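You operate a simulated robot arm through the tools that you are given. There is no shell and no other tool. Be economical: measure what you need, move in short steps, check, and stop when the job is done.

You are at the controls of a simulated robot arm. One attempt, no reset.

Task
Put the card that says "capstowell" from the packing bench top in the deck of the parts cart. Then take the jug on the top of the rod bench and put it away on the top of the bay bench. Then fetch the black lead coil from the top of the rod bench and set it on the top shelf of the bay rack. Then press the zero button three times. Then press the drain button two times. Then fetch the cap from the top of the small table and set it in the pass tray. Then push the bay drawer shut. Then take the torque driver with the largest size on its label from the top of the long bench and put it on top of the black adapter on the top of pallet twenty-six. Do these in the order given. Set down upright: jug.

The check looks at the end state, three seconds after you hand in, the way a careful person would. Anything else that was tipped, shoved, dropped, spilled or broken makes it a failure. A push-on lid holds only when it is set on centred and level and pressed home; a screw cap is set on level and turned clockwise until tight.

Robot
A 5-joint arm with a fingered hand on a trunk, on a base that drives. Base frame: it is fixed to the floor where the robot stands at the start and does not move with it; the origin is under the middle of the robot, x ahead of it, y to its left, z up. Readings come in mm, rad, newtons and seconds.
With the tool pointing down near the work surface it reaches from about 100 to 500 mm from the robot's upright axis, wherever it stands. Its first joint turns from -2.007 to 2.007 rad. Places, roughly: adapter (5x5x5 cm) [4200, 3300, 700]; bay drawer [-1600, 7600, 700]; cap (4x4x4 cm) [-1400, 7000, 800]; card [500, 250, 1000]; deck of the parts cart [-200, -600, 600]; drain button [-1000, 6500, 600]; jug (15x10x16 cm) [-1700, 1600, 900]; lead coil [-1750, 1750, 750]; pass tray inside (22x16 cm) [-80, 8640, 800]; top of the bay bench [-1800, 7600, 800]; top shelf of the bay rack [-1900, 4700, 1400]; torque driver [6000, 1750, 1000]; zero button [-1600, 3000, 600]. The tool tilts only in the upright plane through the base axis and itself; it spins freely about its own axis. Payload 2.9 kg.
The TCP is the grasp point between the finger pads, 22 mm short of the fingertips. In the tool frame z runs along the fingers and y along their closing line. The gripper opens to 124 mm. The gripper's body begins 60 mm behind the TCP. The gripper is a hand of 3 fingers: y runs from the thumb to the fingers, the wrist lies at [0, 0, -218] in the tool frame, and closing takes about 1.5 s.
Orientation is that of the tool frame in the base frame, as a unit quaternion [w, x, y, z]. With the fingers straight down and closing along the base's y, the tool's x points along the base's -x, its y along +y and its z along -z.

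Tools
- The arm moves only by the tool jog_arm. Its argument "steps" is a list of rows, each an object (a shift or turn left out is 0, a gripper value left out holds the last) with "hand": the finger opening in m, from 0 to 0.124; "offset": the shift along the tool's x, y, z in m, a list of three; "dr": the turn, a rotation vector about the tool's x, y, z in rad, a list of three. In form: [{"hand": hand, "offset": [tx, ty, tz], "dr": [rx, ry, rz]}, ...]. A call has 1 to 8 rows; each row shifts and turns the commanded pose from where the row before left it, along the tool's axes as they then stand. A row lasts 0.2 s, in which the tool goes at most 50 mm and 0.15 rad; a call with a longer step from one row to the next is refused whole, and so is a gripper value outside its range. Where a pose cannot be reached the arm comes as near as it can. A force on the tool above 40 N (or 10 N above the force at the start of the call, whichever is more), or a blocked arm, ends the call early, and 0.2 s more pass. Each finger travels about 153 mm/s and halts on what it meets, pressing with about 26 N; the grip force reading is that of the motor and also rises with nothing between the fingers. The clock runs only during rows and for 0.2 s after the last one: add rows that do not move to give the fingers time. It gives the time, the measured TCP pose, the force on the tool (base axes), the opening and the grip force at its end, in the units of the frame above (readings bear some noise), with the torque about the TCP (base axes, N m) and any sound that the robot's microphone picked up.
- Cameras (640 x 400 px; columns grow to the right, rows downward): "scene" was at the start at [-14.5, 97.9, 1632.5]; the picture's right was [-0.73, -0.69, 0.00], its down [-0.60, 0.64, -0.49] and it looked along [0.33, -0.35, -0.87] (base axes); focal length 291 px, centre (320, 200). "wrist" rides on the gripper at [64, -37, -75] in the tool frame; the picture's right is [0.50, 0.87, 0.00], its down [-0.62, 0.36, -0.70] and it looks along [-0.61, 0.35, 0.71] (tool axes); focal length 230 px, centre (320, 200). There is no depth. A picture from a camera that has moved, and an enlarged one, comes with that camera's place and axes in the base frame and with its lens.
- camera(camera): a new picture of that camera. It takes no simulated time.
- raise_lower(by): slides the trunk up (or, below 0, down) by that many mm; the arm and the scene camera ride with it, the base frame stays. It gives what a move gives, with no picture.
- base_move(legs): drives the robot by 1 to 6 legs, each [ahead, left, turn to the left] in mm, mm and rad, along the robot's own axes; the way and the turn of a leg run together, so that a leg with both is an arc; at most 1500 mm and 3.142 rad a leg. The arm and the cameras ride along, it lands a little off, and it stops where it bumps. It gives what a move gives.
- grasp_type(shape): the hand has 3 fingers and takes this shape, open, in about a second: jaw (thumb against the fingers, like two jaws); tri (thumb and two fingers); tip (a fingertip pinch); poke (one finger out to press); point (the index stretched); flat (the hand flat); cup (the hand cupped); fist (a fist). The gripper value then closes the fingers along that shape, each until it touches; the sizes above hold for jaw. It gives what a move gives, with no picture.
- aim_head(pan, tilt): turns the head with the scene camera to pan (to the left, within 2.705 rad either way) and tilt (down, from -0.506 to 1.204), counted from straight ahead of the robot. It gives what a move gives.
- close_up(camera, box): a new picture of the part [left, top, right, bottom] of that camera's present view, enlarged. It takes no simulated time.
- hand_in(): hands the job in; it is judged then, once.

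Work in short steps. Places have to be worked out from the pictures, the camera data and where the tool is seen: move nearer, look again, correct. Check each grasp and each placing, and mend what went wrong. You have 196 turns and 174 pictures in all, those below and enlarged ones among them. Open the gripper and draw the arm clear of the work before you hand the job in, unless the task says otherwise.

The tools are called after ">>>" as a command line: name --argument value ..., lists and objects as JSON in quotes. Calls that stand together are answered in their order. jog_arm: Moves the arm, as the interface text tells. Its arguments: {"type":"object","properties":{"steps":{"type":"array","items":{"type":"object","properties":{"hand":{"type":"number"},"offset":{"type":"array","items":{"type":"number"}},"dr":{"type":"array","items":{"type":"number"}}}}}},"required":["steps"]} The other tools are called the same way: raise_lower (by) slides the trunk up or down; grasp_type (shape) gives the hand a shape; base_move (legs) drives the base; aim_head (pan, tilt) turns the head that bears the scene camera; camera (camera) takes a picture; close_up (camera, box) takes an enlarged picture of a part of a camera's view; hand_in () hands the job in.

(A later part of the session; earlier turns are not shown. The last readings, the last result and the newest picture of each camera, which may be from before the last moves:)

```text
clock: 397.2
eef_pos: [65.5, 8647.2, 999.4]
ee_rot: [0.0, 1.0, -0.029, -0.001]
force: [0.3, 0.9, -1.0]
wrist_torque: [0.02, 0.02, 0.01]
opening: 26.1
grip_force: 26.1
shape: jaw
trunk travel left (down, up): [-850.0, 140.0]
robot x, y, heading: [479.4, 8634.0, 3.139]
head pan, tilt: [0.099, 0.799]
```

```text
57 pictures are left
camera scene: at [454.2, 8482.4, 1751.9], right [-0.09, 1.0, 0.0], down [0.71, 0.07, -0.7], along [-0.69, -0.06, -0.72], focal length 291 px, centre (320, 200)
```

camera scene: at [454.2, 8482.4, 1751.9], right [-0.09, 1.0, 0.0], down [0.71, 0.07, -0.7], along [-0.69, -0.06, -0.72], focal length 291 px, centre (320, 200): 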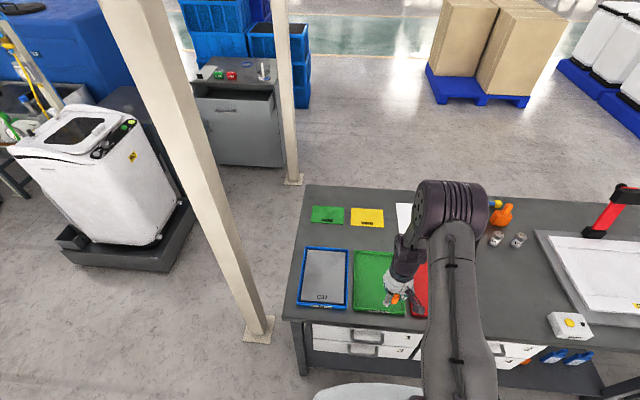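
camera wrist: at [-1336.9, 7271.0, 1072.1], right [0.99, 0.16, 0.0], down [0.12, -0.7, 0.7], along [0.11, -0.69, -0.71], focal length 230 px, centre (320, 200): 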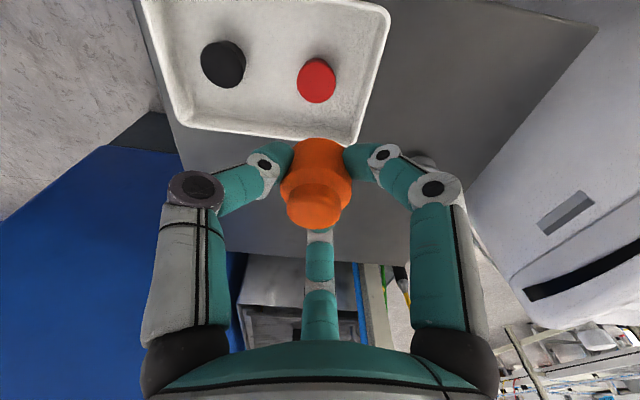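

Zoom to confirm the tray labels.

>>> close_up --camera "scene" --box '[285, 230, 465, 342]'

>>> camera --camera "wrist"

```text
3.56 times, centred on (375, 286) of scene
camera zoom: at [454.2, 8482.4, 1751.9], right [-0.09, 1.0, 0.0], down [0.71, 0.07, -0.7], along [-0.69, -0.06, -0.72], focal length 1035 px, centre (124, -106)
```

zoom: 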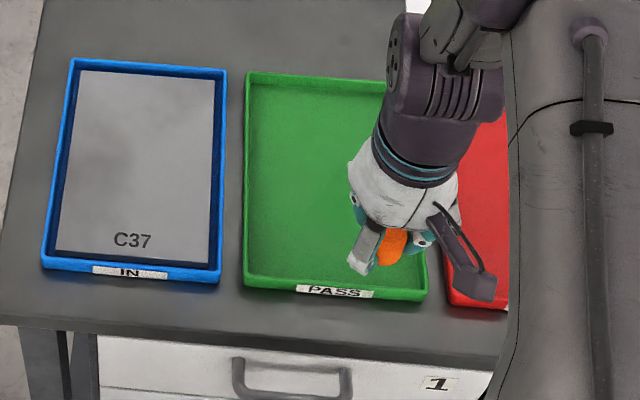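

```text
55 pictures are left
camera wrist: at [132.3, 8678.6, 1074.4], right [0.45, -0.89, 0.0], down [-0.64, -0.32, 0.7], along [-0.63, -0.31, -0.71], focal length 230 px, centre (320, 200)
```

wrist: 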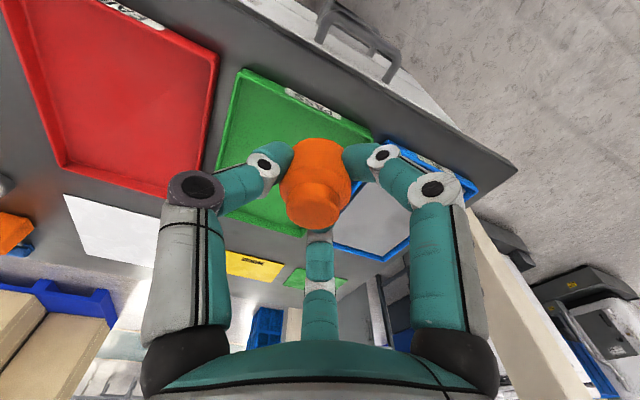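

PASS label confirmed on the green tray. I go ahead 75 mm, reach to its centre, restore the 0.2 rad tilt so the cap sits level, and lower.

>>> base_move --legs '[[75, 0, 0]]'

>>> jog_arm --steps '[{"offset": [-0.03, 0, 0]}, {"offset": [-0.03, 0, 0], "dr": [0, -0.1, 0]}, {"dr": [0, -0.09, 0]}, {}]'

>>> raise_lower --by -130

>>> camera --camera "wrist"

>>> close_up --camera "scene" --box '[285, 230, 465, 342]'

```text
clock: 398.2
eef_pos: [-9.7, 8647.8, 998.9]
ee_rot: [0.0, 1.0, -0.03, 0.0]
force: [-0.1, 0.0, 0.9]
wrist_torque: [-0.02, 0.0, 0.0]
opening: 26.1
grip_force: 26.0
shape: jaw
trunk travel left (down, up): [-850.0, 140.0]
robot x, y, heading: [401.9, 8633.3, 3.135]
head pan, tilt: [0.099, 0.799]
```

```text
clock: 399.2
eef_pos: [-69.1, 8651.4, 1000.7]
ee_rot: [-0.001, 0.995, -0.03, -0.095]
force: [0.6, 0.9, -0.3]
wrist_torque: [-0.03, -0.01, 0.01]
opening: 25.9
grip_force: 26.5
shape: jaw
trunk travel left (down, up): [-850.0, 140.0]
robot x, y, heading: [401.9, 8632.4, 3.131]
head pan, tilt: [0.099, 0.799]
```

```text
clock: 400.8
eef_pos: [-69.0, 8651.6, 870.9]
ee_rot: [-0.001, 0.995, -0.031, -0.095]
force: [0.4, 0.4, 0.1]
wrist_torque: [0.0, -0.03, -0.03]
opening: 26.1
grip_force: 25.7
shape: jaw
trunk travel left (down, up): [-720.0, 270.0]
robot x, y, heading: [398.1, 8635.9, 3.137]
head pan, tilt: [0.099, 0.799]
```

```text
54 pictures are left
camera wrist: at [10.1, 8683.2, 931.5], right [0.44, -0.89, -0.09], down [-0.49, -0.32, 0.81], along [-0.75, -0.31, -0.58], focal length 230 px, centre (320, 200)
```

wrist: 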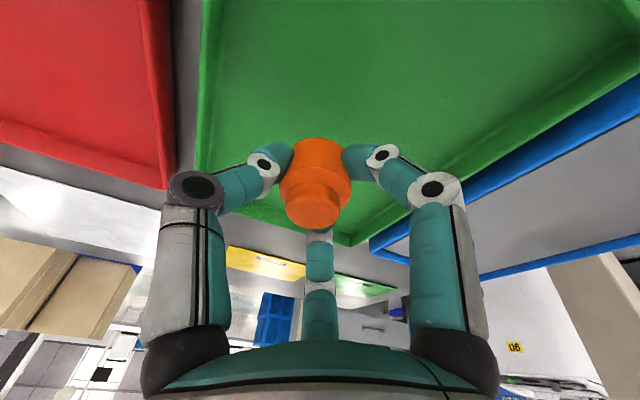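

```text
3.56 times, centred on (375, 286) of scene
camera zoom: at [378.8, 8483.1, 1621.9], right [-0.09, 1.0, 0.0], down [0.71, 0.06, -0.7], along [-0.69, -0.06, -0.72], focal length 1035 px, centre (124, -106)
```

zoom: 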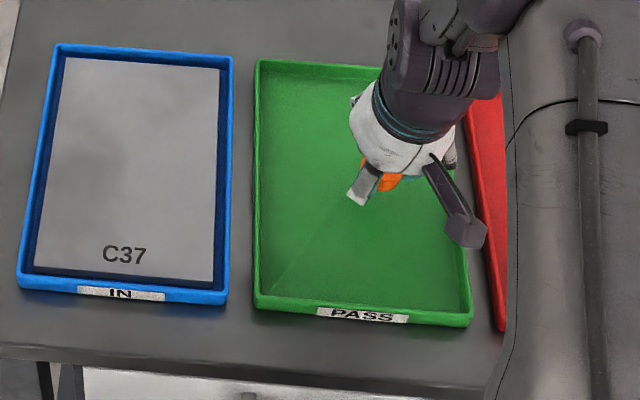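

The cap is over the middle of the PASS tray. I feel down.

>>> jog_arm --steps '[{"offset": [0.0, 0.002, 0.005]}, {"offset": [0.001, 0.002, 0.005]}, {"offset": [0.001, 0.002, 0.005]}, {"offset": [0.001, 0, 0.005]}, {"offset": [0.001, 0, 0.005]}]'

>>> jog_arm --steps '[{"offset": [0.001, 0, 0.004]}, {"offset": [0.001, 0, 0.004]}, {"offset": [0.001, 0, 0.004]}]'

```text
clock: 402.0
eef_pos: [-70.6, 8646.6, 846.4]
ee_rot: [0.0, 0.995, -0.029, -0.095]
force: [-0.7, -0.3, -0.4]
wrist_torque: [0.0, -0.01, 0.0]
opening: 26.1
grip_force: 25.9
shape: jaw
trunk travel left (down, up): [-720.0, 270.0]
robot x, y, heading: [401.4, 8634.5, 3.132]
head pan, tilt: [0.099, 0.799]
```

```text
clock: 402.8
eef_pos: [-69.5, 8646.3, 832.7]
ee_rot: [0.001, 0.995, -0.03, -0.095]
force: [-0.3, 0.0, -0.8]
wrist_torque: [0.02, 0.02, -0.02]
opening: 26.0
grip_force: 26.0
shape: jaw
trunk travel left (down, up): [-720.0, 270.0]
robot x, y, heading: [397.0, 8634.6, 3.129]
head pan, tilt: [0.099, 0.799]
```

>>> jog_arm --steps '[{"offset": [0.001, 0, 0.004]}, {"offset": [0.001, 0, 0.004]}, {"offset": [0.001, 0, 0.004]}]'

>>> camera --camera "wrist"

```text
clock: 403.5
eef_pos: [-70.4, 8645.0, 829.4]
ee_rot: [0.0, 0.994, -0.031, -0.103]
force: [7.4, 0.6, 28.9]
wrist_torque: [0.12, -0.39, -0.06]
opening: 28.3
grip_force: 26.1
shape: jaw
trunk travel left (down, up): [-720.0, 270.0]
robot x, y, heading: [399.9, 8634.7, 3.13]
head pan, tilt: [0.099, 0.799]
stopped in row 3: the force on the tool passed its limit at 44 N (the readings are from after the stop); the commanded pose is now the measured one
```

```text
52 pictures are left
camera wrist: at [10.1, 8676.7, 888.1], right [0.44, -0.89, -0.1], down [-0.48, -0.32, 0.82], along [-0.76, -0.31, -0.57], focal length 230 px, centre (320, 200)
```

wrist: 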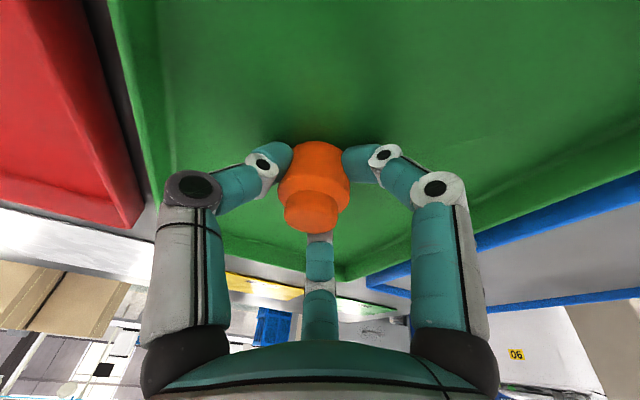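

Contact with the tray floor. I ease up 2 mm, open to 60 mm and rise.

>>> jog_arm --steps '[{"offset": [0, 0, -0.002]}, {"hand": 0.04}, {"hand": 0.065}, {}, {"offset": [-0.002, 0, -0.015]}, {"offset": [-0.005, 0, -0.03]}, {"offset": [-0.006, 0, -0.03]}, {"offset": [-0.006, 0, -0.03]}]'

>>> camera --camera "wrist"

```text
clock: 405.3
eef_pos: [-70.4, 8645.7, 934.8]
ee_rot: [0.0, 0.994, -0.03, -0.101]
force: [-0.4, 0.2, -0.1]
wrist_torque: [0.0, -0.03, 0.03]
opening: 64.4
grip_force: 0.0
shape: jaw
trunk travel left (down, up): [-720.0, 270.0]
robot x, y, heading: [399.2, 8634.8, 3.131]
head pan, tilt: [0.099, 0.799]
```

```text
51 pictures are left
camera wrist: at [10.3, 8676.9, 995.6], right [0.44, -0.89, -0.09], down [-0.49, -0.32, 0.81], along [-0.76, -0.31, -0.58], focal length 230 px, centre (320, 200)
```

wrist: 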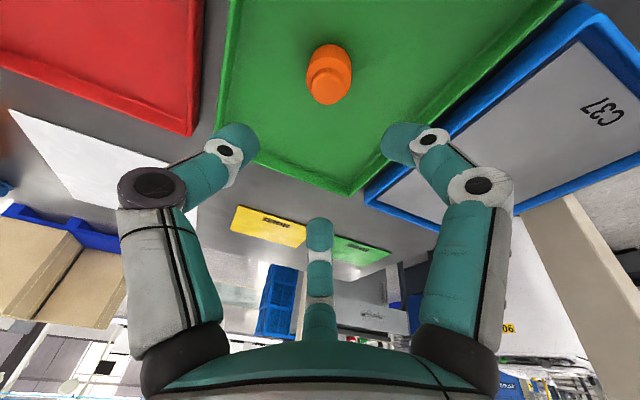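

The cap stands in the PASS tray. I lift, straighten and retract the arm, and return towards the drawer.

>>> raise_lower --by 100

>>> jog_arm --steps '[{"offset": [0.03, 0, 0], "dr": [0, 0.1, 0]}, {"offset": [0.03, 0, 0], "dr": [0, 0.1, 0]}, {"offset": [0.04, 0, 0]}, {}]'

>>> base_move --legs '[[-70, 0, 0.01], [0, 635, 0], [166, 284, 0], [550, 0, 0], [230, -185, 0], [300, 50, 0]]'

>>> grasp_type --shape "fist"

>>> aim_head --pan 0.1 --tilt 0.6

>>> camera --camera "scene"

```text
clock: 406.6
eef_pos: [-70.7, 8644.9, 1034.2]
ee_rot: [0.0, 0.995, -0.03, -0.1]
force: [0.9, 0.0, 0.6]
wrist_torque: [-0.01, -0.02, -0.02]
opening: 64.6
grip_force: 0.1
shape: jaw
trunk travel left (down, up): [-820.0, 170.0]
robot x, y, heading: [400.9, 8636.4, 3.135]
head pan, tilt: [0.099, 0.799]
```

```text
clock: 407.6
eef_pos: [25.7, 8640.6, 1025.8]
ee_rot: [-0.001, 1.0, -0.03, 0.001]
force: [0.2, -0.4, -0.7]
wrist_torque: [0.0, 0.03, -0.02]
opening: 64.5
grip_force: 0.0
shape: jaw
trunk travel left (down, up): [-820.0, 170.0]
robot x, y, heading: [397.8, 8634.4, 3.135]
head pan, tilt: [0.099, 0.799]
```

```text
clock: 419.7
eef_pos: [-1153.1, 7839.0, 1027.8]
ee_rot: [0.001, 1.0, -0.024, 0.0]
force: [-0.6, 0.1, -0.2]
wrist_torque: [0.02, -0.04, -0.01]
opening: 64.5
grip_force: 0.0
shape: jaw
trunk travel left (down, up): [-820.0, 170.0]
robot x, y, heading: [-781.1, 7838.7, -3.136]
head pan, tilt: [0.099, 0.799]
```

```text
clock: 420.6
eef_pos: [-1152.6, 7839.5, 1027.0]
ee_rot: [-0.001, 1.0, -0.023, 0.0]
force: [-0.7, 0.2, 0.2]
wrist_torque: [-0.03, 0.01, 0.02]
opening: 0.0
grip_force: 0.1
shape: fist
trunk travel left (down, up): [-820.0, 170.0]
robot x, y, heading: [-778.2, 7837.3, -3.14]
head pan, tilt: [0.099, 0.799]
```

```text
clock: 421.3
eef_pos: [-1152.6, 7839.3, 1027.1]
ee_rot: [0.0, 1.0, -0.023, 0.001]
force: [-0.3, 0.7, -0.2]
wrist_torque: [-0.03, -0.01, 0.01]
opening: 0.0
grip_force: 0.1
shape: fist
trunk travel left (down, up): [-820.0, 170.0]
robot x, y, heading: [-778.9, 7837.4, -3.134]
head pan, tilt: [0.099, 0.6]
```

```text
50 pictures are left
camera scene: at [-806.6, 7685.9, 1738.7], right [-0.1, 0.99, 0.0], down [0.56, 0.06, -0.82], along [-0.82, -0.09, -0.57], focal length 291 px, centre (320, 200)
```

scene: 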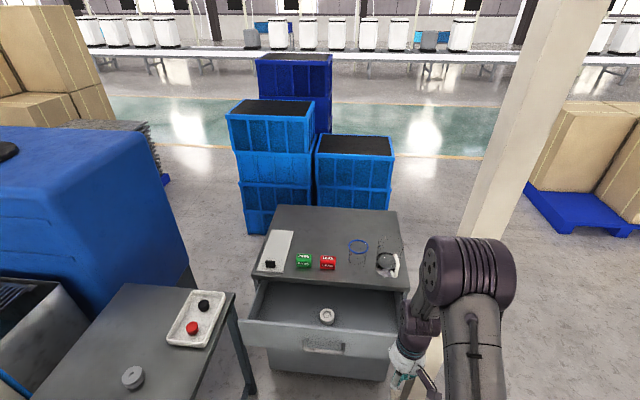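

The drawer front is at x≈−1405, y 7335–7909, handle z≈690. I shift left a little and turn the fist to point horizontally forward.

>>> base_move --legs '[[0, 70, 0]]'

>>> jog_arm --steps '[{"offset": [-0.03, 0, 0], "dr": [0, -0.15, 0]}, {"offset": [-0.03, 0, 0], "dr": [0, -0.15, 0]}, {"dr": [0, -0.15, 0]}, {"dr": [0, -0.15, 0]}, {"dr": [0, -0.15, 0]}, {"dr": [0, -0.15, 0]}]'

>>> jog_arm --steps '[{"dr": [0, -0.15, 0]}, {"dr": [0, -0.15, 0]}, {"dr": [0, -0.15, 0]}, {"dr": [0, -0.15, 0]}, {"dr": [0, -0.07, 0]}, {}]'

>>> raise_lower --by -320

>>> camera --camera "scene"

```text
clock: 422.3
eef_pos: [-1152.2, 7771.1, 1027.3]
ee_rot: [-0.001, 1.0, -0.025, 0.0]
force: [-0.8, -0.2, -0.7]
wrist_torque: [0.02, 0.01, 0.03]
opening: 0.0
grip_force: 0.1
shape: fist
trunk travel left (down, up): [-820.0, 170.0]
robot x, y, heading: [-780.3, 7770.0, -3.138]
head pan, tilt: [0.099, 0.6]
```

```text
clock: 423.7
eef_pos: [-1211.9, 7784.3, 1029.5]
ee_rot: [-0.008, 0.9, -0.021, -0.435]
force: [0.6, -0.2, 0.5]
wrist_torque: [-0.02, -0.03, -0.01]
opening: 0.1
grip_force: 0.0
shape: fist
out of reach, approached as far as the arm can: row 3, 4, 6
trunk travel left (down, up): [-820.0, 170.0]
robot x, y, heading: [-777.9, 7769.5, -3.137]
head pan, tilt: [0.099, 0.6]
```

```text
clock: 425.1
eef_pos: [-1283.9, 7790.4, 1028.0]
ee_rot: [-0.017, 0.708, -0.017, -0.705]
force: [0.0, -0.5, 0.3]
wrist_torque: [-0.01, -0.02, 0.01]
opening: 0.0
grip_force: 0.0
shape: fist
out of reach, approached as far as the arm can: row 3, 4, 5
trunk travel left (down, up): [-820.0, 170.0]
robot x, y, heading: [-778.2, 7771.1, -3.138]
head pan, tilt: [0.099, 0.6]
```

```text
clock: 428.3
eef_pos: [-1284.2, 7792.1, 710.1]
ee_rot: [-0.017, 0.708, -0.017, -0.706]
force: [-0.1, -0.9, -0.3]
wrist_torque: [0.01, -0.01, -0.02]
opening: 0.1
grip_force: 0.0
shape: fist
trunk travel left (down, up): [-500.0, 490.0]
robot x, y, heading: [-781.2, 7768.4, -3.139]
head pan, tilt: [0.099, 0.6]
```

```text
49 pictures are left
camera scene: at [-806.6, 7616.7, 1418.8], right [-0.1, 0.99, 0.0], down [0.56, 0.06, -0.83], along [-0.82, -0.08, -0.56], focal length 291 px, centre (320, 200)
```

scene: 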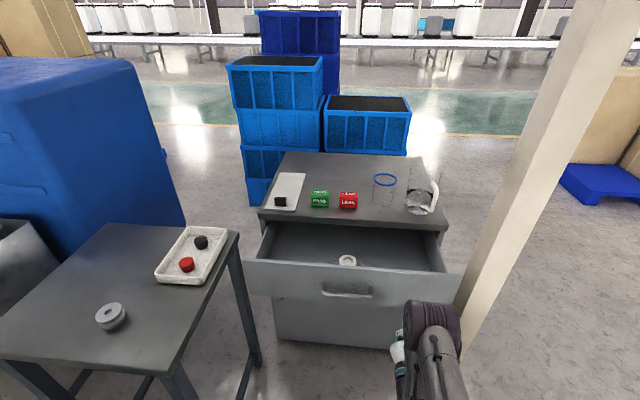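

The fist at z 710 faces the drawer front plate (z 640–785). I drive ahead in steps until it pushes.

>>> base_move --legs '[[130, 0, 0]]'

>>> camera --camera "scene"

```text
clock: 429.6
eef_pos: [-1419.2, 7790.7, 709.6]
ee_rot: [-0.016, 0.709, -0.016, -0.705]
force: [-0.2, -0.4, -0.3]
wrist_torque: [0.02, 0.05, 0.0]
opening: 0.0
grip_force: 0.0
shape: fist
trunk travel left (down, up): [-500.0, 490.0]
robot x, y, heading: [-920.6, 7768.5, -3.141]
head pan, tilt: [0.099, 0.6]
```

```text
48 pictures are left
camera scene: at [-942.8, 7616.4, 1418.7], right [-0.1, 0.99, 0.0], down [0.56, 0.06, -0.82], along [-0.82, -0.08, -0.57], focal length 291 px, centre (320, 200)
```

scene: 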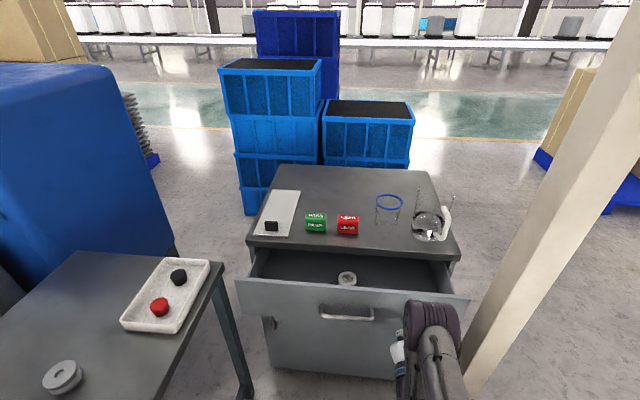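

No contact yet. I continue ahead.

>>> base_move --legs '[[60, 0, 0]]'

>>> camera --camera "scene"

```text
clock: 430.6
eef_pos: [-1479.0, 7790.7, 707.4]
ee_rot: [-0.017, 0.709, -0.017, -0.705]
force: [-0.3, -0.8, 0.0]
wrist_torque: [0.02, 0.03, 0.02]
opening: 0.1
grip_force: 0.0
shape: fist
trunk travel left (down, up): [-500.0, 490.0]
robot x, y, heading: [-974.4, 7769.5, -3.141]
head pan, tilt: [0.099, 0.6]
```

```text
47 pictures are left
camera scene: at [-1003.0, 7616.2, 1418.7], right [-0.1, 0.99, 0.0], down [0.56, 0.06, -0.82], along [-0.82, -0.08, -0.57], focal length 291 px, centre (320, 200)
```

scene: 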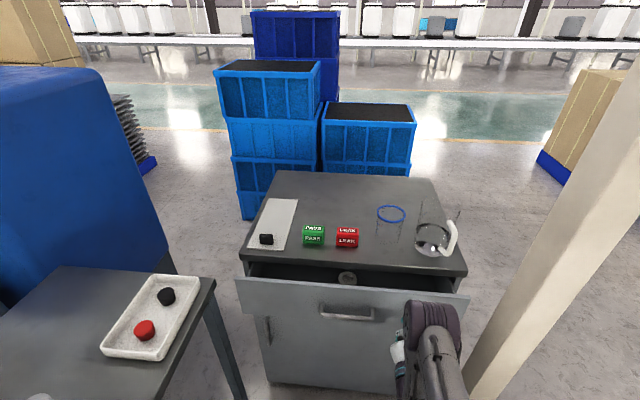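

The drawer is sliding in freely. I push on in smaller steps.

>>> base_move --legs '[[45, 0, 0]]'

>>> camera --camera "scene"

```text
clock: 431.4
eef_pos: [-1524.1, 7790.7, 707.9]
ee_rot: [-0.016, 0.709, -0.016, -0.705]
force: [-0.6, -0.6, 1.1]
wrist_torque: [0.01, 0.02, -0.01]
opening: 0.0
grip_force: 0.1
shape: fist
trunk travel left (down, up): [-500.0, 490.0]
robot x, y, heading: [-1018.1, 7769.4, -3.14]
head pan, tilt: [0.099, 0.6]
```

```text
46 pictures are left
camera scene: at [-1048.0, 7616.1, 1418.7], right [-0.1, 0.99, 0.0], down [0.56, 0.06, -0.82], along [-0.82, -0.08, -0.57], focal length 291 px, centre (320, 200)
```

scene: 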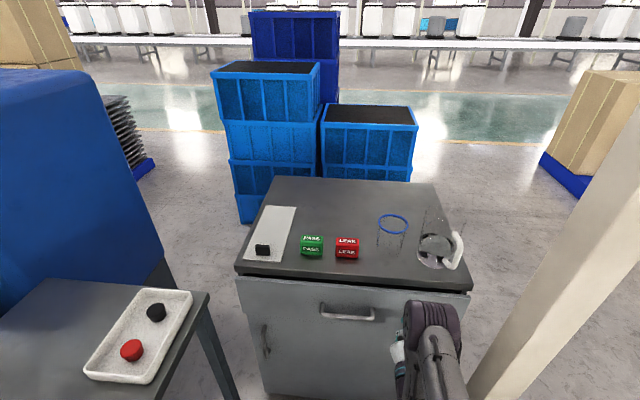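

Nearly shut; I push the last centimetres in small steps and watch for resistance.

>>> base_move --legs '[[12, 0, 0]]'

>>> jog_arm --steps '[{"offset": [0, 0, 0.004]}, {"offset": [0, 0, 0.004]}, {"offset": [0, 0, 0.004]}, {"offset": [0, 0, 0.004]}]'

>>> close_up --camera "scene" --box '[220, 230, 480, 392]'

```text
clock: 432.2
eef_pos: [-1537.1, 7789.9, 708.3]
ee_rot: [-0.017, 0.709, -0.017, -0.705]
force: [0.3, 0.2, 0.6]
wrist_torque: [0.01, -0.04, 0.01]
opening: 0.0
grip_force: 0.1
shape: fist
trunk travel left (down, up): [-500.0, 490.0]
robot x, y, heading: [-1030.7, 7765.4, -3.142]
head pan, tilt: [0.099, 0.6]
```

```text
clock: 433.2
eef_pos: [-1551.1, 7790.6, 707.5]
ee_rot: [-0.016, 0.708, -0.016, -0.705]
force: [1.3, 0.2, 1.5]
wrist_torque: [0.02, -0.02, 0.0]
opening: 0.0
grip_force: 0.1
shape: fist
trunk travel left (down, up): [-500.0, 490.0]
robot x, y, heading: [-1029.6, 7768.5, -3.135]
head pan, tilt: [0.099, 0.6]
```

```text
2.46 times, centred on (350, 311) of scene
camera zoom: at [-1058.7, 7616.0, 1418.7], right [-0.1, 0.99, 0.0], down [0.56, 0.06, -0.83], along [-0.82, -0.08, -0.56], focal length 717 px, centre (246, -73)
```

zoom: 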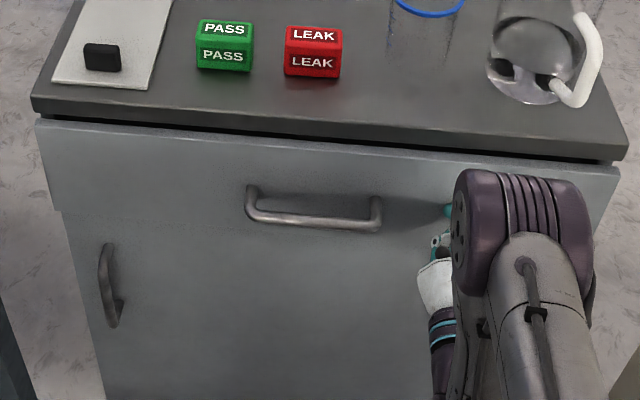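

Still light resistance. I keep pressing until it bottoms out.

>>> jog_arm --steps '[{"offset": [0, 0, 0.005]}, {"offset": [0, 0, 0.005]}, {"offset": [0, 0, 0.005]}, {"offset": [0, 0, 0.005]}]'

>>> close_up --camera "scene" --box '[220, 230, 480, 392]'

```text
clock: 434.2
eef_pos: [-1569.9, 7792.9, 708.8]
ee_rot: [-0.017, 0.709, -0.017, -0.705]
force: [14.9, 5.5, -1.2]
wrist_torque: [0.0, 0.02, -0.04]
opening: 0.0
grip_force: 0.0
shape: fist
trunk travel left (down, up): [-500.0, 490.0]
robot x, y, heading: [-1031.0, 7772.6, -3.14]
head pan, tilt: [0.099, 0.6]
```

```text
2.46 times, centred on (350, 311) of scene
camera zoom: at [-1056.6, 7617.0, 1418.8], right [-0.1, 0.99, 0.0], down [0.56, 0.06, -0.83], along [-0.82, -0.08, -0.56], focal length 717 px, centre (246, -73)
```

zoom: 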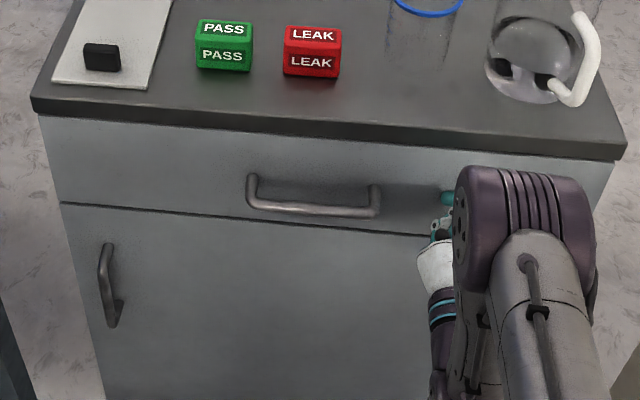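

It is flush with the door below (15 N). One more small push, then I withdraw.

>>> jog_arm --steps '[{"offset": [0, 0, 0.003]}, {"offset": [0, 0, 0.003]}, {}]'

>>> base_move --legs '[[-150, 0, 0]]'

>>> camera --camera "scene"

```text
clock: 434.9
eef_pos: [-1573.3, 7793.1, 708.9]
ee_rot: [-0.018, 0.709, -0.019, -0.704]
force: [21.4, 5.0, 5.0]
wrist_torque: [0.01, 0.01, -0.14]
opening: 0.2
grip_force: 0.0
shape: fist
trunk travel left (down, up): [-500.0, 490.0]
robot x, y, heading: [-1031.9, 7765.9, -3.14]
head pan, tilt: [0.099, 0.6]
stopped in row 3: the force on the tool passed its limit at 46 N (the readings are from after the stop); the commanded pose is now the measured one
```

```text
clock: 436.3
eef_pos: [-1430.7, 7793.9, 706.9]
ee_rot: [-0.018, 0.71, -0.018, -0.704]
force: [0.3, 0.5, -0.6]
wrist_torque: [0.04, 0.0, 0.01]
opening: 0.0
grip_force: 0.0
shape: fist
trunk travel left (down, up): [-500.0, 490.0]
robot x, y, heading: [-886.3, 7770.7, -3.137]
head pan, tilt: [0.099, 0.6]
```

```text
43 pictures are left
camera scene: at [-911.3, 7616.4, 1418.8], right [-0.1, 0.99, 0.0], down [0.56, 0.06, -0.83], along [-0.82, -0.08, -0.56], focal length 291 px, centre (320, 200)
```

scene: 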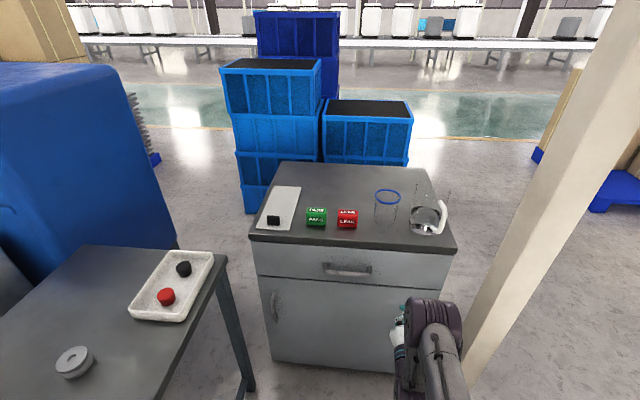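

The drawer is shut and everything on the bench stands as before. I restore the tool to pointing down, raise, and begin the trip toward the long bench, first back to the main lane.

>>> raise_lower --by 350

>>> jog_arm --steps '[{"dr": [0, 0.15, 0]}, {"dr": [0, 0.15, 0]}, {"dr": [0, 0.15, 0]}, {"dr": [0, 0.15, 0]}, {"dr": [0, 0.15, 0]}, {"dr": [0, 0.15, 0]}, {"dr": [0, 0.15, 0]}, {"dr": [0, 0.15, 0]}]'

>>> jog_arm --steps '[{"dr": [0, 0.15, 0]}, {"dr": [0, 0.15, 0]}, {"dr": [0, 0.07, 0]}, {"offset": [0.045, 0, 0]}, {"offset": [0.045, 0, 0]}, {"offset": [0.045, 0, 0]}, {"offset": [0.045, 0, 0]}]'

>>> base_move --legs '[[-400, -115, 0], [-235, 180, 0], [-750, 750, 0], [-300, 1300, 0], [0, 1450, 0]]'

>>> aim_head --pan 2.0 --tilt 0.45

>>> camera --camera "scene"

```text
clock: 439.7
eef_pos: [-1431.2, 7794.6, 1056.0]
ee_rot: [-0.018, 0.709, -0.018, -0.704]
force: [0.0, -0.1, -0.7]
wrist_torque: [-0.01, 0.01, -0.03]
opening: 0.1
grip_force: 0.0
shape: fist
trunk travel left (down, up): [-850.0, 140.0]
robot x, y, heading: [-885.7, 7770.9, -3.143]
head pan, tilt: [0.099, 0.6]
```

```text
clock: 441.5
eef_pos: [-1430.6, 7794.5, 1057.2]
ee_rot: [-0.004, 0.983, -0.026, -0.179]
force: [0.4, -0.3, 0.1]
wrist_torque: [-0.01, 0.02, 0.0]
opening: 0.0
grip_force: 0.1
shape: fist
trunk travel left (down, up): [-850.0, 140.0]
robot x, y, heading: [-885.5, 7771.5, -3.138]
head pan, tilt: [0.099, 0.6]
```

```text
clock: 443.1
eef_pos: [-1251.2, 7784.5, 1057.9]
ee_rot: [0.0, 1.0, -0.026, 0.003]
force: [-0.6, -0.5, -0.1]
wrist_torque: [0.01, 0.01, -0.03]
opening: 0.0
grip_force: 0.0
shape: fist
trunk travel left (down, up): [-850.0, 140.0]
robot x, y, heading: [-885.0, 7769.5, -3.137]
head pan, tilt: [0.099, 0.6]
```

```text
clock: 465.4
eef_pos: [473.5, 4241.3, 1055.8]
ee_rot: [0.0, 1.0, -0.025, 0.003]
force: [0.1, 0.1, -0.2]
wrist_torque: [0.0, -0.03, -0.06]
opening: 0.2
grip_force: 0.1
shape: fist
trunk travel left (down, up): [-850.0, 140.0]
robot x, y, heading: [843.7, 4226.6, -3.137]
head pan, tilt: [0.099, 0.6]
```

```text
clock: 467.3
eef_pos: [472.8, 4242.8, 1056.5]
ee_rot: [0.0, 1.0, -0.025, 0.004]
force: [-0.2, -0.7, -0.2]
wrist_torque: [-0.01, -0.01, 0.01]
opening: 0.0
grip_force: 0.0
shape: fist
trunk travel left (down, up): [-850.0, 140.0]
robot x, y, heading: [844.0, 4232.4, -3.141]
head pan, tilt: [2.0, 0.45]
```

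```text
42 pictures are left
camera scene: at [940.2, 4000.8, 1782.3], right [-0.91, -0.42, 0.0], down [-0.18, 0.4, -0.9], along [0.38, -0.82, -0.44], focal length 291 px, centre (320, 200)
```

scene: 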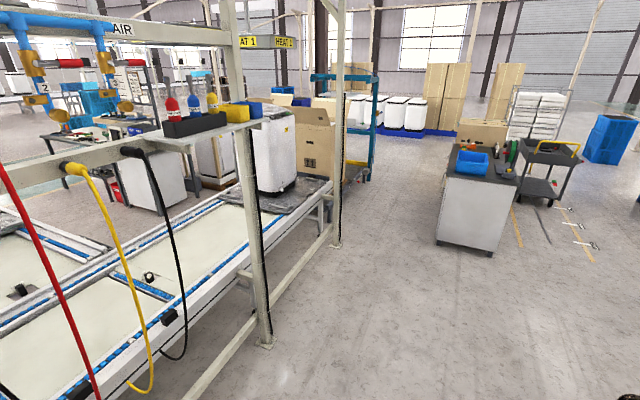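

The line ends in a roller conveyor with the blue gate at about (2060, −350). I drive down the aisle at x≈1460.

>>> base_move --legs '[[-616, 1350, 0], [0, 1450, 0], [0, 1200, 0]]'

>>> aim_head --pan 1.9 --tilt 0.45

>>> camera --camera "scene"

```text
clock: 487.3
eef_pos: [1243.7, 210.7, 1056.7]
ee_rot: [0.0, 1.0, -0.002, 0.004]
force: [-0.3, 0.2, 0.0]
wrist_torque: [0.0, -0.01, 0.0]
opening: 0.1
grip_force: 0.0
shape: fist
trunk travel left (down, up): [-850.0, 140.0]
robot x, y, heading: [1611.4, 211.8, -3.09]
head pan, tilt: [2.0, 0.45]
```

```text
clock: 487.9
eef_pos: [1243.4, 209.7, 1056.7]
ee_rot: [0.001, 1.0, -0.002, 0.003]
force: [-0.2, 0.7, -0.6]
wrist_torque: [0.0, 0.0, 0.0]
opening: 0.0
grip_force: 0.1
shape: fist
trunk travel left (down, up): [-850.0, 140.0]
robot x, y, heading: [1611.9, 210.6, -3.093]
head pan, tilt: [1.901, 0.45]
```

```text
41 pictures are left
camera scene: at [1711.7, -13.8, 1782.2], right [-0.93, -0.37, 0.0], down [-0.16, 0.4, -0.9], along [0.33, -0.84, -0.44], focal length 291 px, centre (320, 200)
```

scene: 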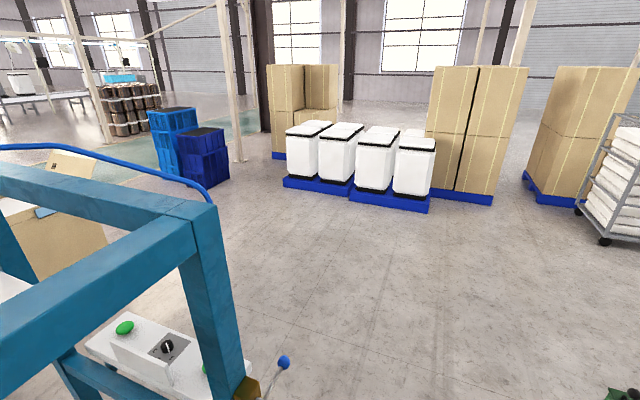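

Open floor ahead past the blue gate. I correct the heading, go to y≈−950 and then turn east around the gate.

>>> base_move --legs '[[90, 0, -0.05], [0, 1160, 0], [-1400, 0, 0]]'

>>> aim_head --pan -2.4 --tilt 0.3

>>> camera --camera "scene"

```text
clock: 501.0
eef_pos: [2541.2, -930.0, 1056.4]
ee_rot: [0.001, 0.999, -0.037, 0.004]
force: [0.3, 1.1, 0.0]
wrist_torque: [0.0, -0.03, -0.02]
opening: 0.1
grip_force: 0.0
shape: fist
trunk travel left (down, up): [-850.0, 140.0]
robot x, y, heading: [2912.4, -955.6, 3.124]
head pan, tilt: [1.901, 0.45]
```

```text
clock: 504.5
eef_pos: [2541.3, -929.6, 1056.3]
ee_rot: [0.0, 0.999, -0.038, 0.003]
force: [-0.8, 0.0, -0.7]
wrist_torque: [-0.03, 0.02, -0.02]
opening: 0.0
grip_force: 0.1
shape: fist
trunk travel left (down, up): [-850.0, 140.0]
robot x, y, heading: [2907.6, -952.8, 3.116]
head pan, tilt: [-2.4, 0.3]
```

```text
40 pictures are left
camera scene: at [3035.1, -1039.0, 1796.2], right [0.66, -0.75, 0.0], down [-0.22, -0.19, -0.96], along [0.72, 0.63, -0.3], focal length 291 px, centre (320, 200)
```

scene: 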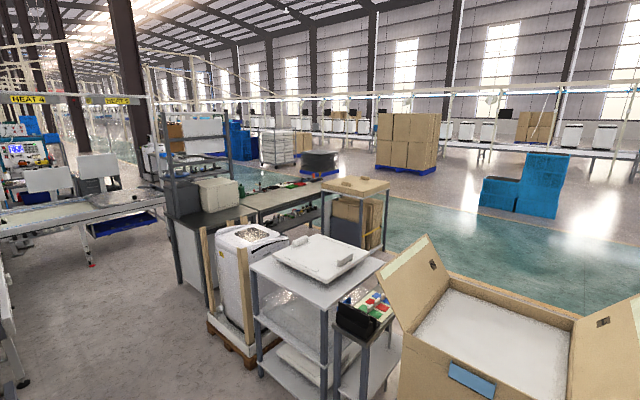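

I zoom in on the benches ahead to identify the long bench.

>>> close_up --camera "scene" --box '[100, 110, 420, 310]'

```text
2.00 times, centred on (260, 210) of scene
camera zoom: at [3035.1, -1039.0, 1796.2], right [0.66, -0.75, 0.0], down [-0.22, -0.19, -0.96], along [0.72, 0.63, -0.3], focal length 582 px, centre (440, 180)
```

zoom: 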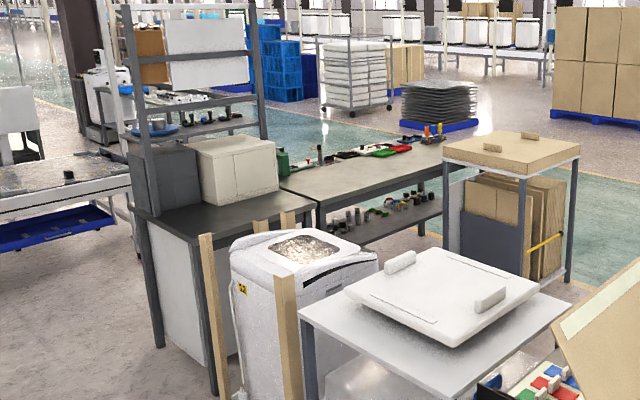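

A row of benches runs along x≈4050–6100 at y≈1150–1900, with an aisle at x≈3450 to its west. I drive up this aisle and look again.

>>> base_move --legs '[[-500, -1450, 0.025], [0, -700, 0]]'

>>> aim_head --pan -2.1 --tilt 0.45

>>> camera --camera "scene"

```text
refused: leg 1 is longer than a leg can be; nothing moved
```

```text
clock: 505.3
eef_pos: [2540.3, -930.9, 1056.5]
ee_rot: [-0.001, 0.999, -0.038, 0.004]
force: [-0.2, 0.3, -0.2]
wrist_torque: [-0.01, 0.01, -0.02]
opening: 0.0
grip_force: 0.1
shape: fist
trunk travel left (down, up): [-850.0, 140.0]
robot x, y, heading: [2909.7, -952.1, 3.114]
head pan, tilt: [-2.1, 0.45]
```

```text
38 pictures are left
camera scene: at [3013.2, -1022.3, 1782.3], right [0.85, -0.53, 0.0], down [-0.23, -0.37, -0.9], along [0.47, 0.77, -0.43], focal length 291 px, centre (320, 200)
```

scene: 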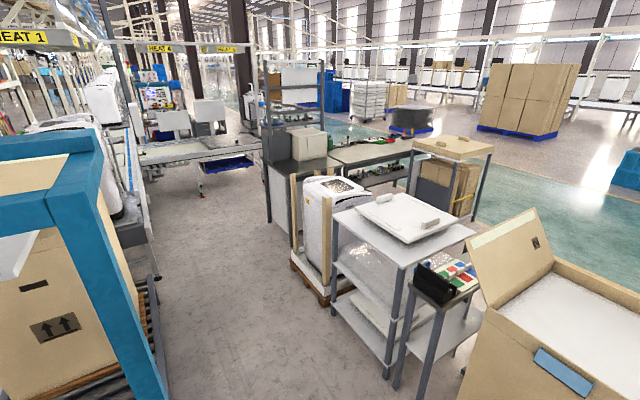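

I redo the drive with shorter legs, into the aisle at x≈3400.

>>> base_move --legs '[[-250, -900, 0.025], [-250, -900, 0], [0, -500, 0]]'

>>> aim_head --pan -2.3 --tilt 0.45

>>> camera --camera "scene"

```text
clock: 508.1
eef_pos: [2699.8, -576.1, 1044.8]
ee_rot: [-0.014, 0.998, -0.055, 0.016]
force: [-0.8, -0.5, -0.5]
wrist_torque: [0.08, -0.04, 0.01]
opening: 0.0
grip_force: 0.1
shape: fist
trunk travel left (down, up): [-850.0, 140.0]
robot x, y, heading: [3092.2, -562.8, 3.076]
head pan, tilt: [-2.1, 0.45]
stopped in leg 1: the robot was blocked; the commanded pose is now the measured one
```

```text
clock: 508.8
eef_pos: [2718.8, -537.0, 1051.9]
ee_rot: [0.001, 0.998, -0.06, 0.009]
force: [-0.6, -0.3, 0.2]
wrist_torque: [0.0, -0.01, 0.02]
opening: 0.0
grip_force: 0.1
shape: fist
trunk travel left (down, up): [-850.0, 140.0]
robot x, y, heading: [3099.2, -563.0, 3.071]
head pan, tilt: [-2.3, 0.45]
```

```text
37 pictures are left
camera scene: at [3210.8, -642.5, 1782.4], right [0.7, -0.72, 0.0], down [-0.31, -0.31, -0.9], along [0.64, 0.63, -0.44], focal length 291 px, centre (320, 200)
```

scene: 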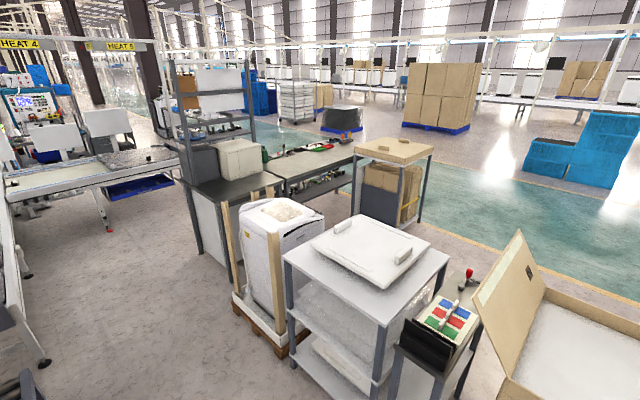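

The outstretched hand touched the blue gate frame behind. I back away from it into the aisle centre and continue north.

>>> base_move --legs '[[-310, 0, 0], [0, 0, 0.07], [0, -1350, 0], [0, -1250, 0]]'

>>> aim_head --pan 2.6 --tilt 0.5

>>> camera --camera "scene"

>>> aim_head --pan -2.1 --tilt 0.5

>>> camera --camera "scene"

```text
clock: 523.7
eef_pos: [3034.9, 2043.1, 1052.4]
ee_rot: [0.0, 0.999, -0.034, 0.007]
force: [-0.1, -0.4, 0.3]
wrist_torque: [-0.02, 0.01, -0.01]
opening: 0.1
grip_force: 0.0
shape: fist
trunk travel left (down, up): [-850.0, 140.0]
robot x, y, heading: [3411.3, 2045.7, 3.132]
head pan, tilt: [-2.3, 0.45]
```

```text
clock: 527.5
eef_pos: [3033.3, 2044.4, 1052.0]
ee_rot: [-0.001, 0.999, -0.033, 0.008]
force: [0.1, -0.1, -0.5]
wrist_torque: [-0.01, 0.0, 0.02]
opening: 0.0
grip_force: 0.0
shape: fist
trunk travel left (down, up): [-850.0, 140.0]
robot x, y, heading: [3407.8, 2045.3, 3.127]
head pan, tilt: [2.601, 0.499]
```

```text
36 pictures are left
camera scene: at [3546.4, 1849.8, 1777.8], right [-0.53, -0.85, 0.0], down [-0.41, 0.25, -0.88], along [0.75, -0.46, -0.48], focal length 291 px, centre (320, 200)
```

scene: 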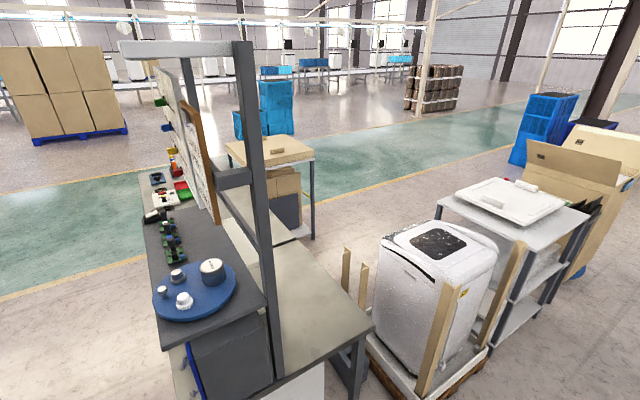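

```text
clock: 531.3
eef_pos: [3034.0, 2044.2, 1052.2]
ee_rot: [-0.001, 0.999, -0.033, 0.009]
force: [-0.5, -0.4, 0.4]
wrist_torque: [-0.01, 0.0, -0.02]
opening: 0.0
grip_force: 0.1
shape: fist
trunk travel left (down, up): [-850.0, 140.0]
robot x, y, heading: [3412.0, 2043.0, 3.128]
head pan, tilt: [-2.1, 0.499]
```

```text
35 pictures are left
camera scene: at [3516.1, 1975.7, 1777.8], right [0.86, -0.52, 0.0], down [-0.25, -0.41, -0.88], along [0.45, 0.75, -0.48], focal length 291 px, centre (320, 200)
```

scene: 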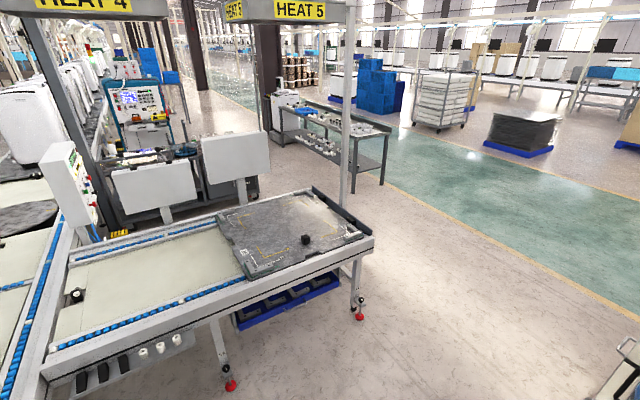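

Pallet 26 with the black adapter is on the conveyor end at about (4174, 3245, 720), and the drivers stand at the far end of the long bench near (5910, 1717). I drive along the passage at y≈2560, facing the bench (−y).

>>> base_move --legs '[[0, -500, 0], [0, 0, 1.58], [0, 1250, 0], [0, 1150, 0]]'

>>> aim_head --pan 0.1 --tilt 0.6

>>> camera --camera "scene"

```text
clock: 549.4
eef_pos: [5795.8, 2163.5, 1051.4]
ee_rot: [-0.006, 0.729, 0.684, 0.005]
force: [0.5, 0.6, -0.1]
wrist_torque: [0.0, -0.02, -0.01]
opening: 0.3
grip_force: 0.0
shape: fist
trunk travel left (down, up): [-850.0, 140.0]
robot x, y, heading: [5795.1, 2540.5, -1.582]
head pan, tilt: [-2.1, 0.499]
```

```text
clock: 551.5
eef_pos: [5796.8, 2163.0, 1052.1]
ee_rot: [-0.006, 0.728, 0.685, 0.004]
force: [1.2, -0.2, 0.9]
wrist_torque: [-0.01, -0.02, 0.01]
opening: 0.2
grip_force: 0.1
shape: fist
trunk travel left (down, up): [-850.0, 140.0]
robot x, y, heading: [5797.2, 2538.8, -1.585]
head pan, tilt: [0.099, 0.6]
```

```text
34 pictures are left
camera scene: at [5950.3, 2511.2, 1768.7], right [-1.0, -0.09, 0.0], down [-0.05, 0.56, -0.83], along [0.07, -0.82, -0.56], focal length 291 px, centre (320, 200)
```

scene: 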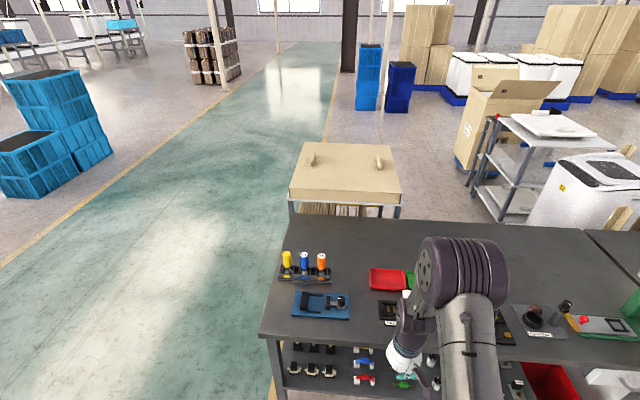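

>>> close_up --camera "scene" --box '[260, 230, 380, 330]'

```text
4.00 times, centred on (320, 280) of scene
camera zoom: at [5950.3, 2511.2, 1768.7], right [-1.0, -0.09, 0.0], down [-0.05, 0.56, -0.83], along [0.07, -0.82, -0.56], focal length 1165 px, centre (320, -120)
```

zoom: 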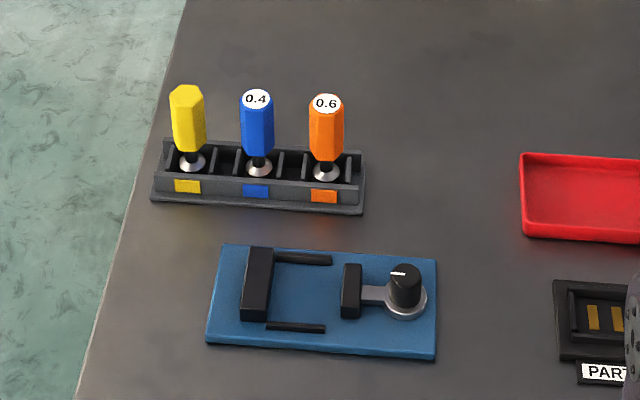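

Orange is 0.6 and blue 0.4; the yellow's label isn't visible from here. I raise the hand, open it, and move in front of the rack to read the yellow one with the wrist camera.

>>> raise_lower --by 110

>>> grasp_type --shape "jaw"

>>> base_move --legs '[[0, 215, 0.012], [285, 0, 0]]'

>>> camera --camera "wrist"

>>> camera --camera "scene"

```text
clock: 552.9
eef_pos: [5796.1, 2163.1, 1163.0]
ee_rot: [-0.007, 0.728, 0.685, 0.005]
force: [0.7, -0.2, -0.3]
wrist_torque: [0.01, -0.01, -0.03]
opening: 0.1
grip_force: 0.0
shape: fist
trunk travel left (down, up): [-960.0, 30.0]
robot x, y, heading: [5795.9, 2542.4, -1.581]
head pan, tilt: [0.099, 0.6]
```

```text
clock: 553.8
eef_pos: [5797.4, 2163.9, 1161.9]
ee_rot: [-0.006, 0.728, 0.685, 0.005]
force: [1.1, 0.2, -0.6]
wrist_torque: [-0.01, 0.01, 0.02]
opening: 123.8
grip_force: 0.0
shape: jaw
trunk travel left (down, up): [-960.0, 30.0]
robot x, y, heading: [5795.8, 2540.0, -1.581]
head pan, tilt: [0.099, 0.6]
```

```text
clock: 557.0
eef_pos: [6008.8, 1892.0, 1163.2]
ee_rot: [-0.006, 0.728, 0.686, 0.006]
force: [0.2, -0.7, -0.2]
wrist_torque: [0.01, 0.02, -0.03]
opening: 123.8
grip_force: 0.1
shape: jaw
trunk travel left (down, up): [-960.0, 30.0]
robot x, y, heading: [6008.6, 2268.8, -1.577]
head pan, tilt: [0.099, 0.6]
```

```text
32 pictures are left
camera wrist: at [5976.1, 1954.6, 1238.7], right [0.89, 0.45, 0.01], down [0.32, -0.65, 0.69], along [0.31, -0.62, -0.72], focal length 230 px, centre (320, 200)
```

wrist: 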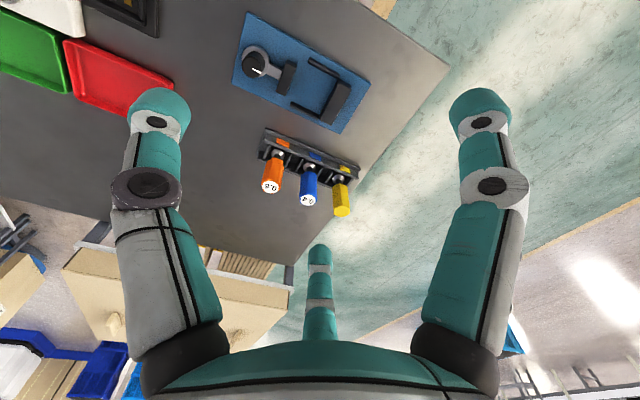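

```text
31 pictures are left
camera scene: at [6161.9, 2239.7, 1878.8], right [-1.0, -0.09, 0.0], down [-0.05, 0.56, -0.83], along [0.07, -0.82, -0.56], focal length 291 px, centre (320, 200)
```

scene: 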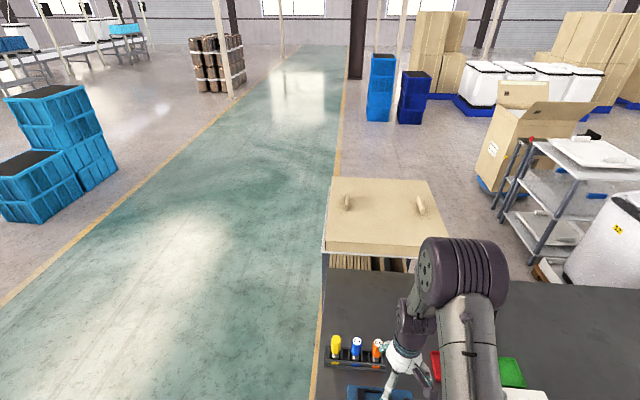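

>>> close_up --camera "wrist" --box '[250, 120, 370, 220]'

>>> close_up --camera "scene" --box '[310, 320, 410, 400]'

```text
4.00 times, centred on (310, 170) of wrist
camera zoom: at [5976.1, 1954.6, 1238.7], right [0.89, 0.45, 0.01], down [0.32, -0.65, 0.69], along [0.31, -0.62, -0.72], focal length 920 px, centre (360, 320)
```

zoom: 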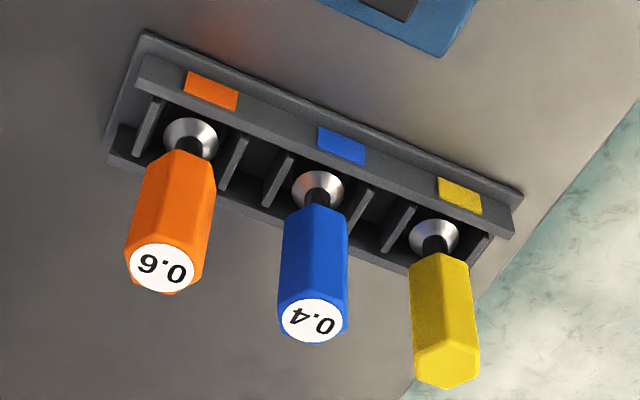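

```text
5.00 times, centred on (360, 360) of scene
camera zoom: at [6161.9, 2239.7, 1878.8], right [-1.0, -0.09, 0.0], down [-0.05, 0.56, -0.83], along [0.07, -0.82, -0.56], focal length 1456 px, centre (120, -600)
```

zoom: 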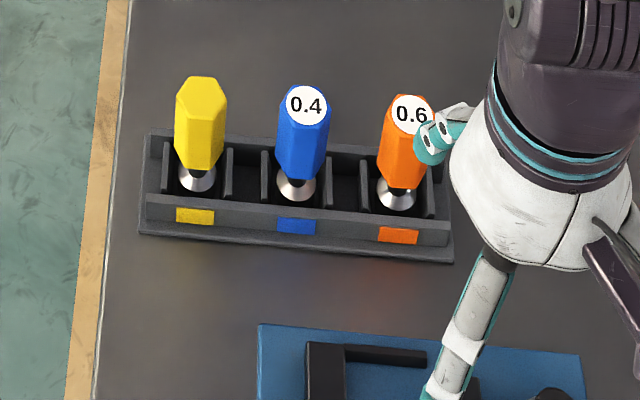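

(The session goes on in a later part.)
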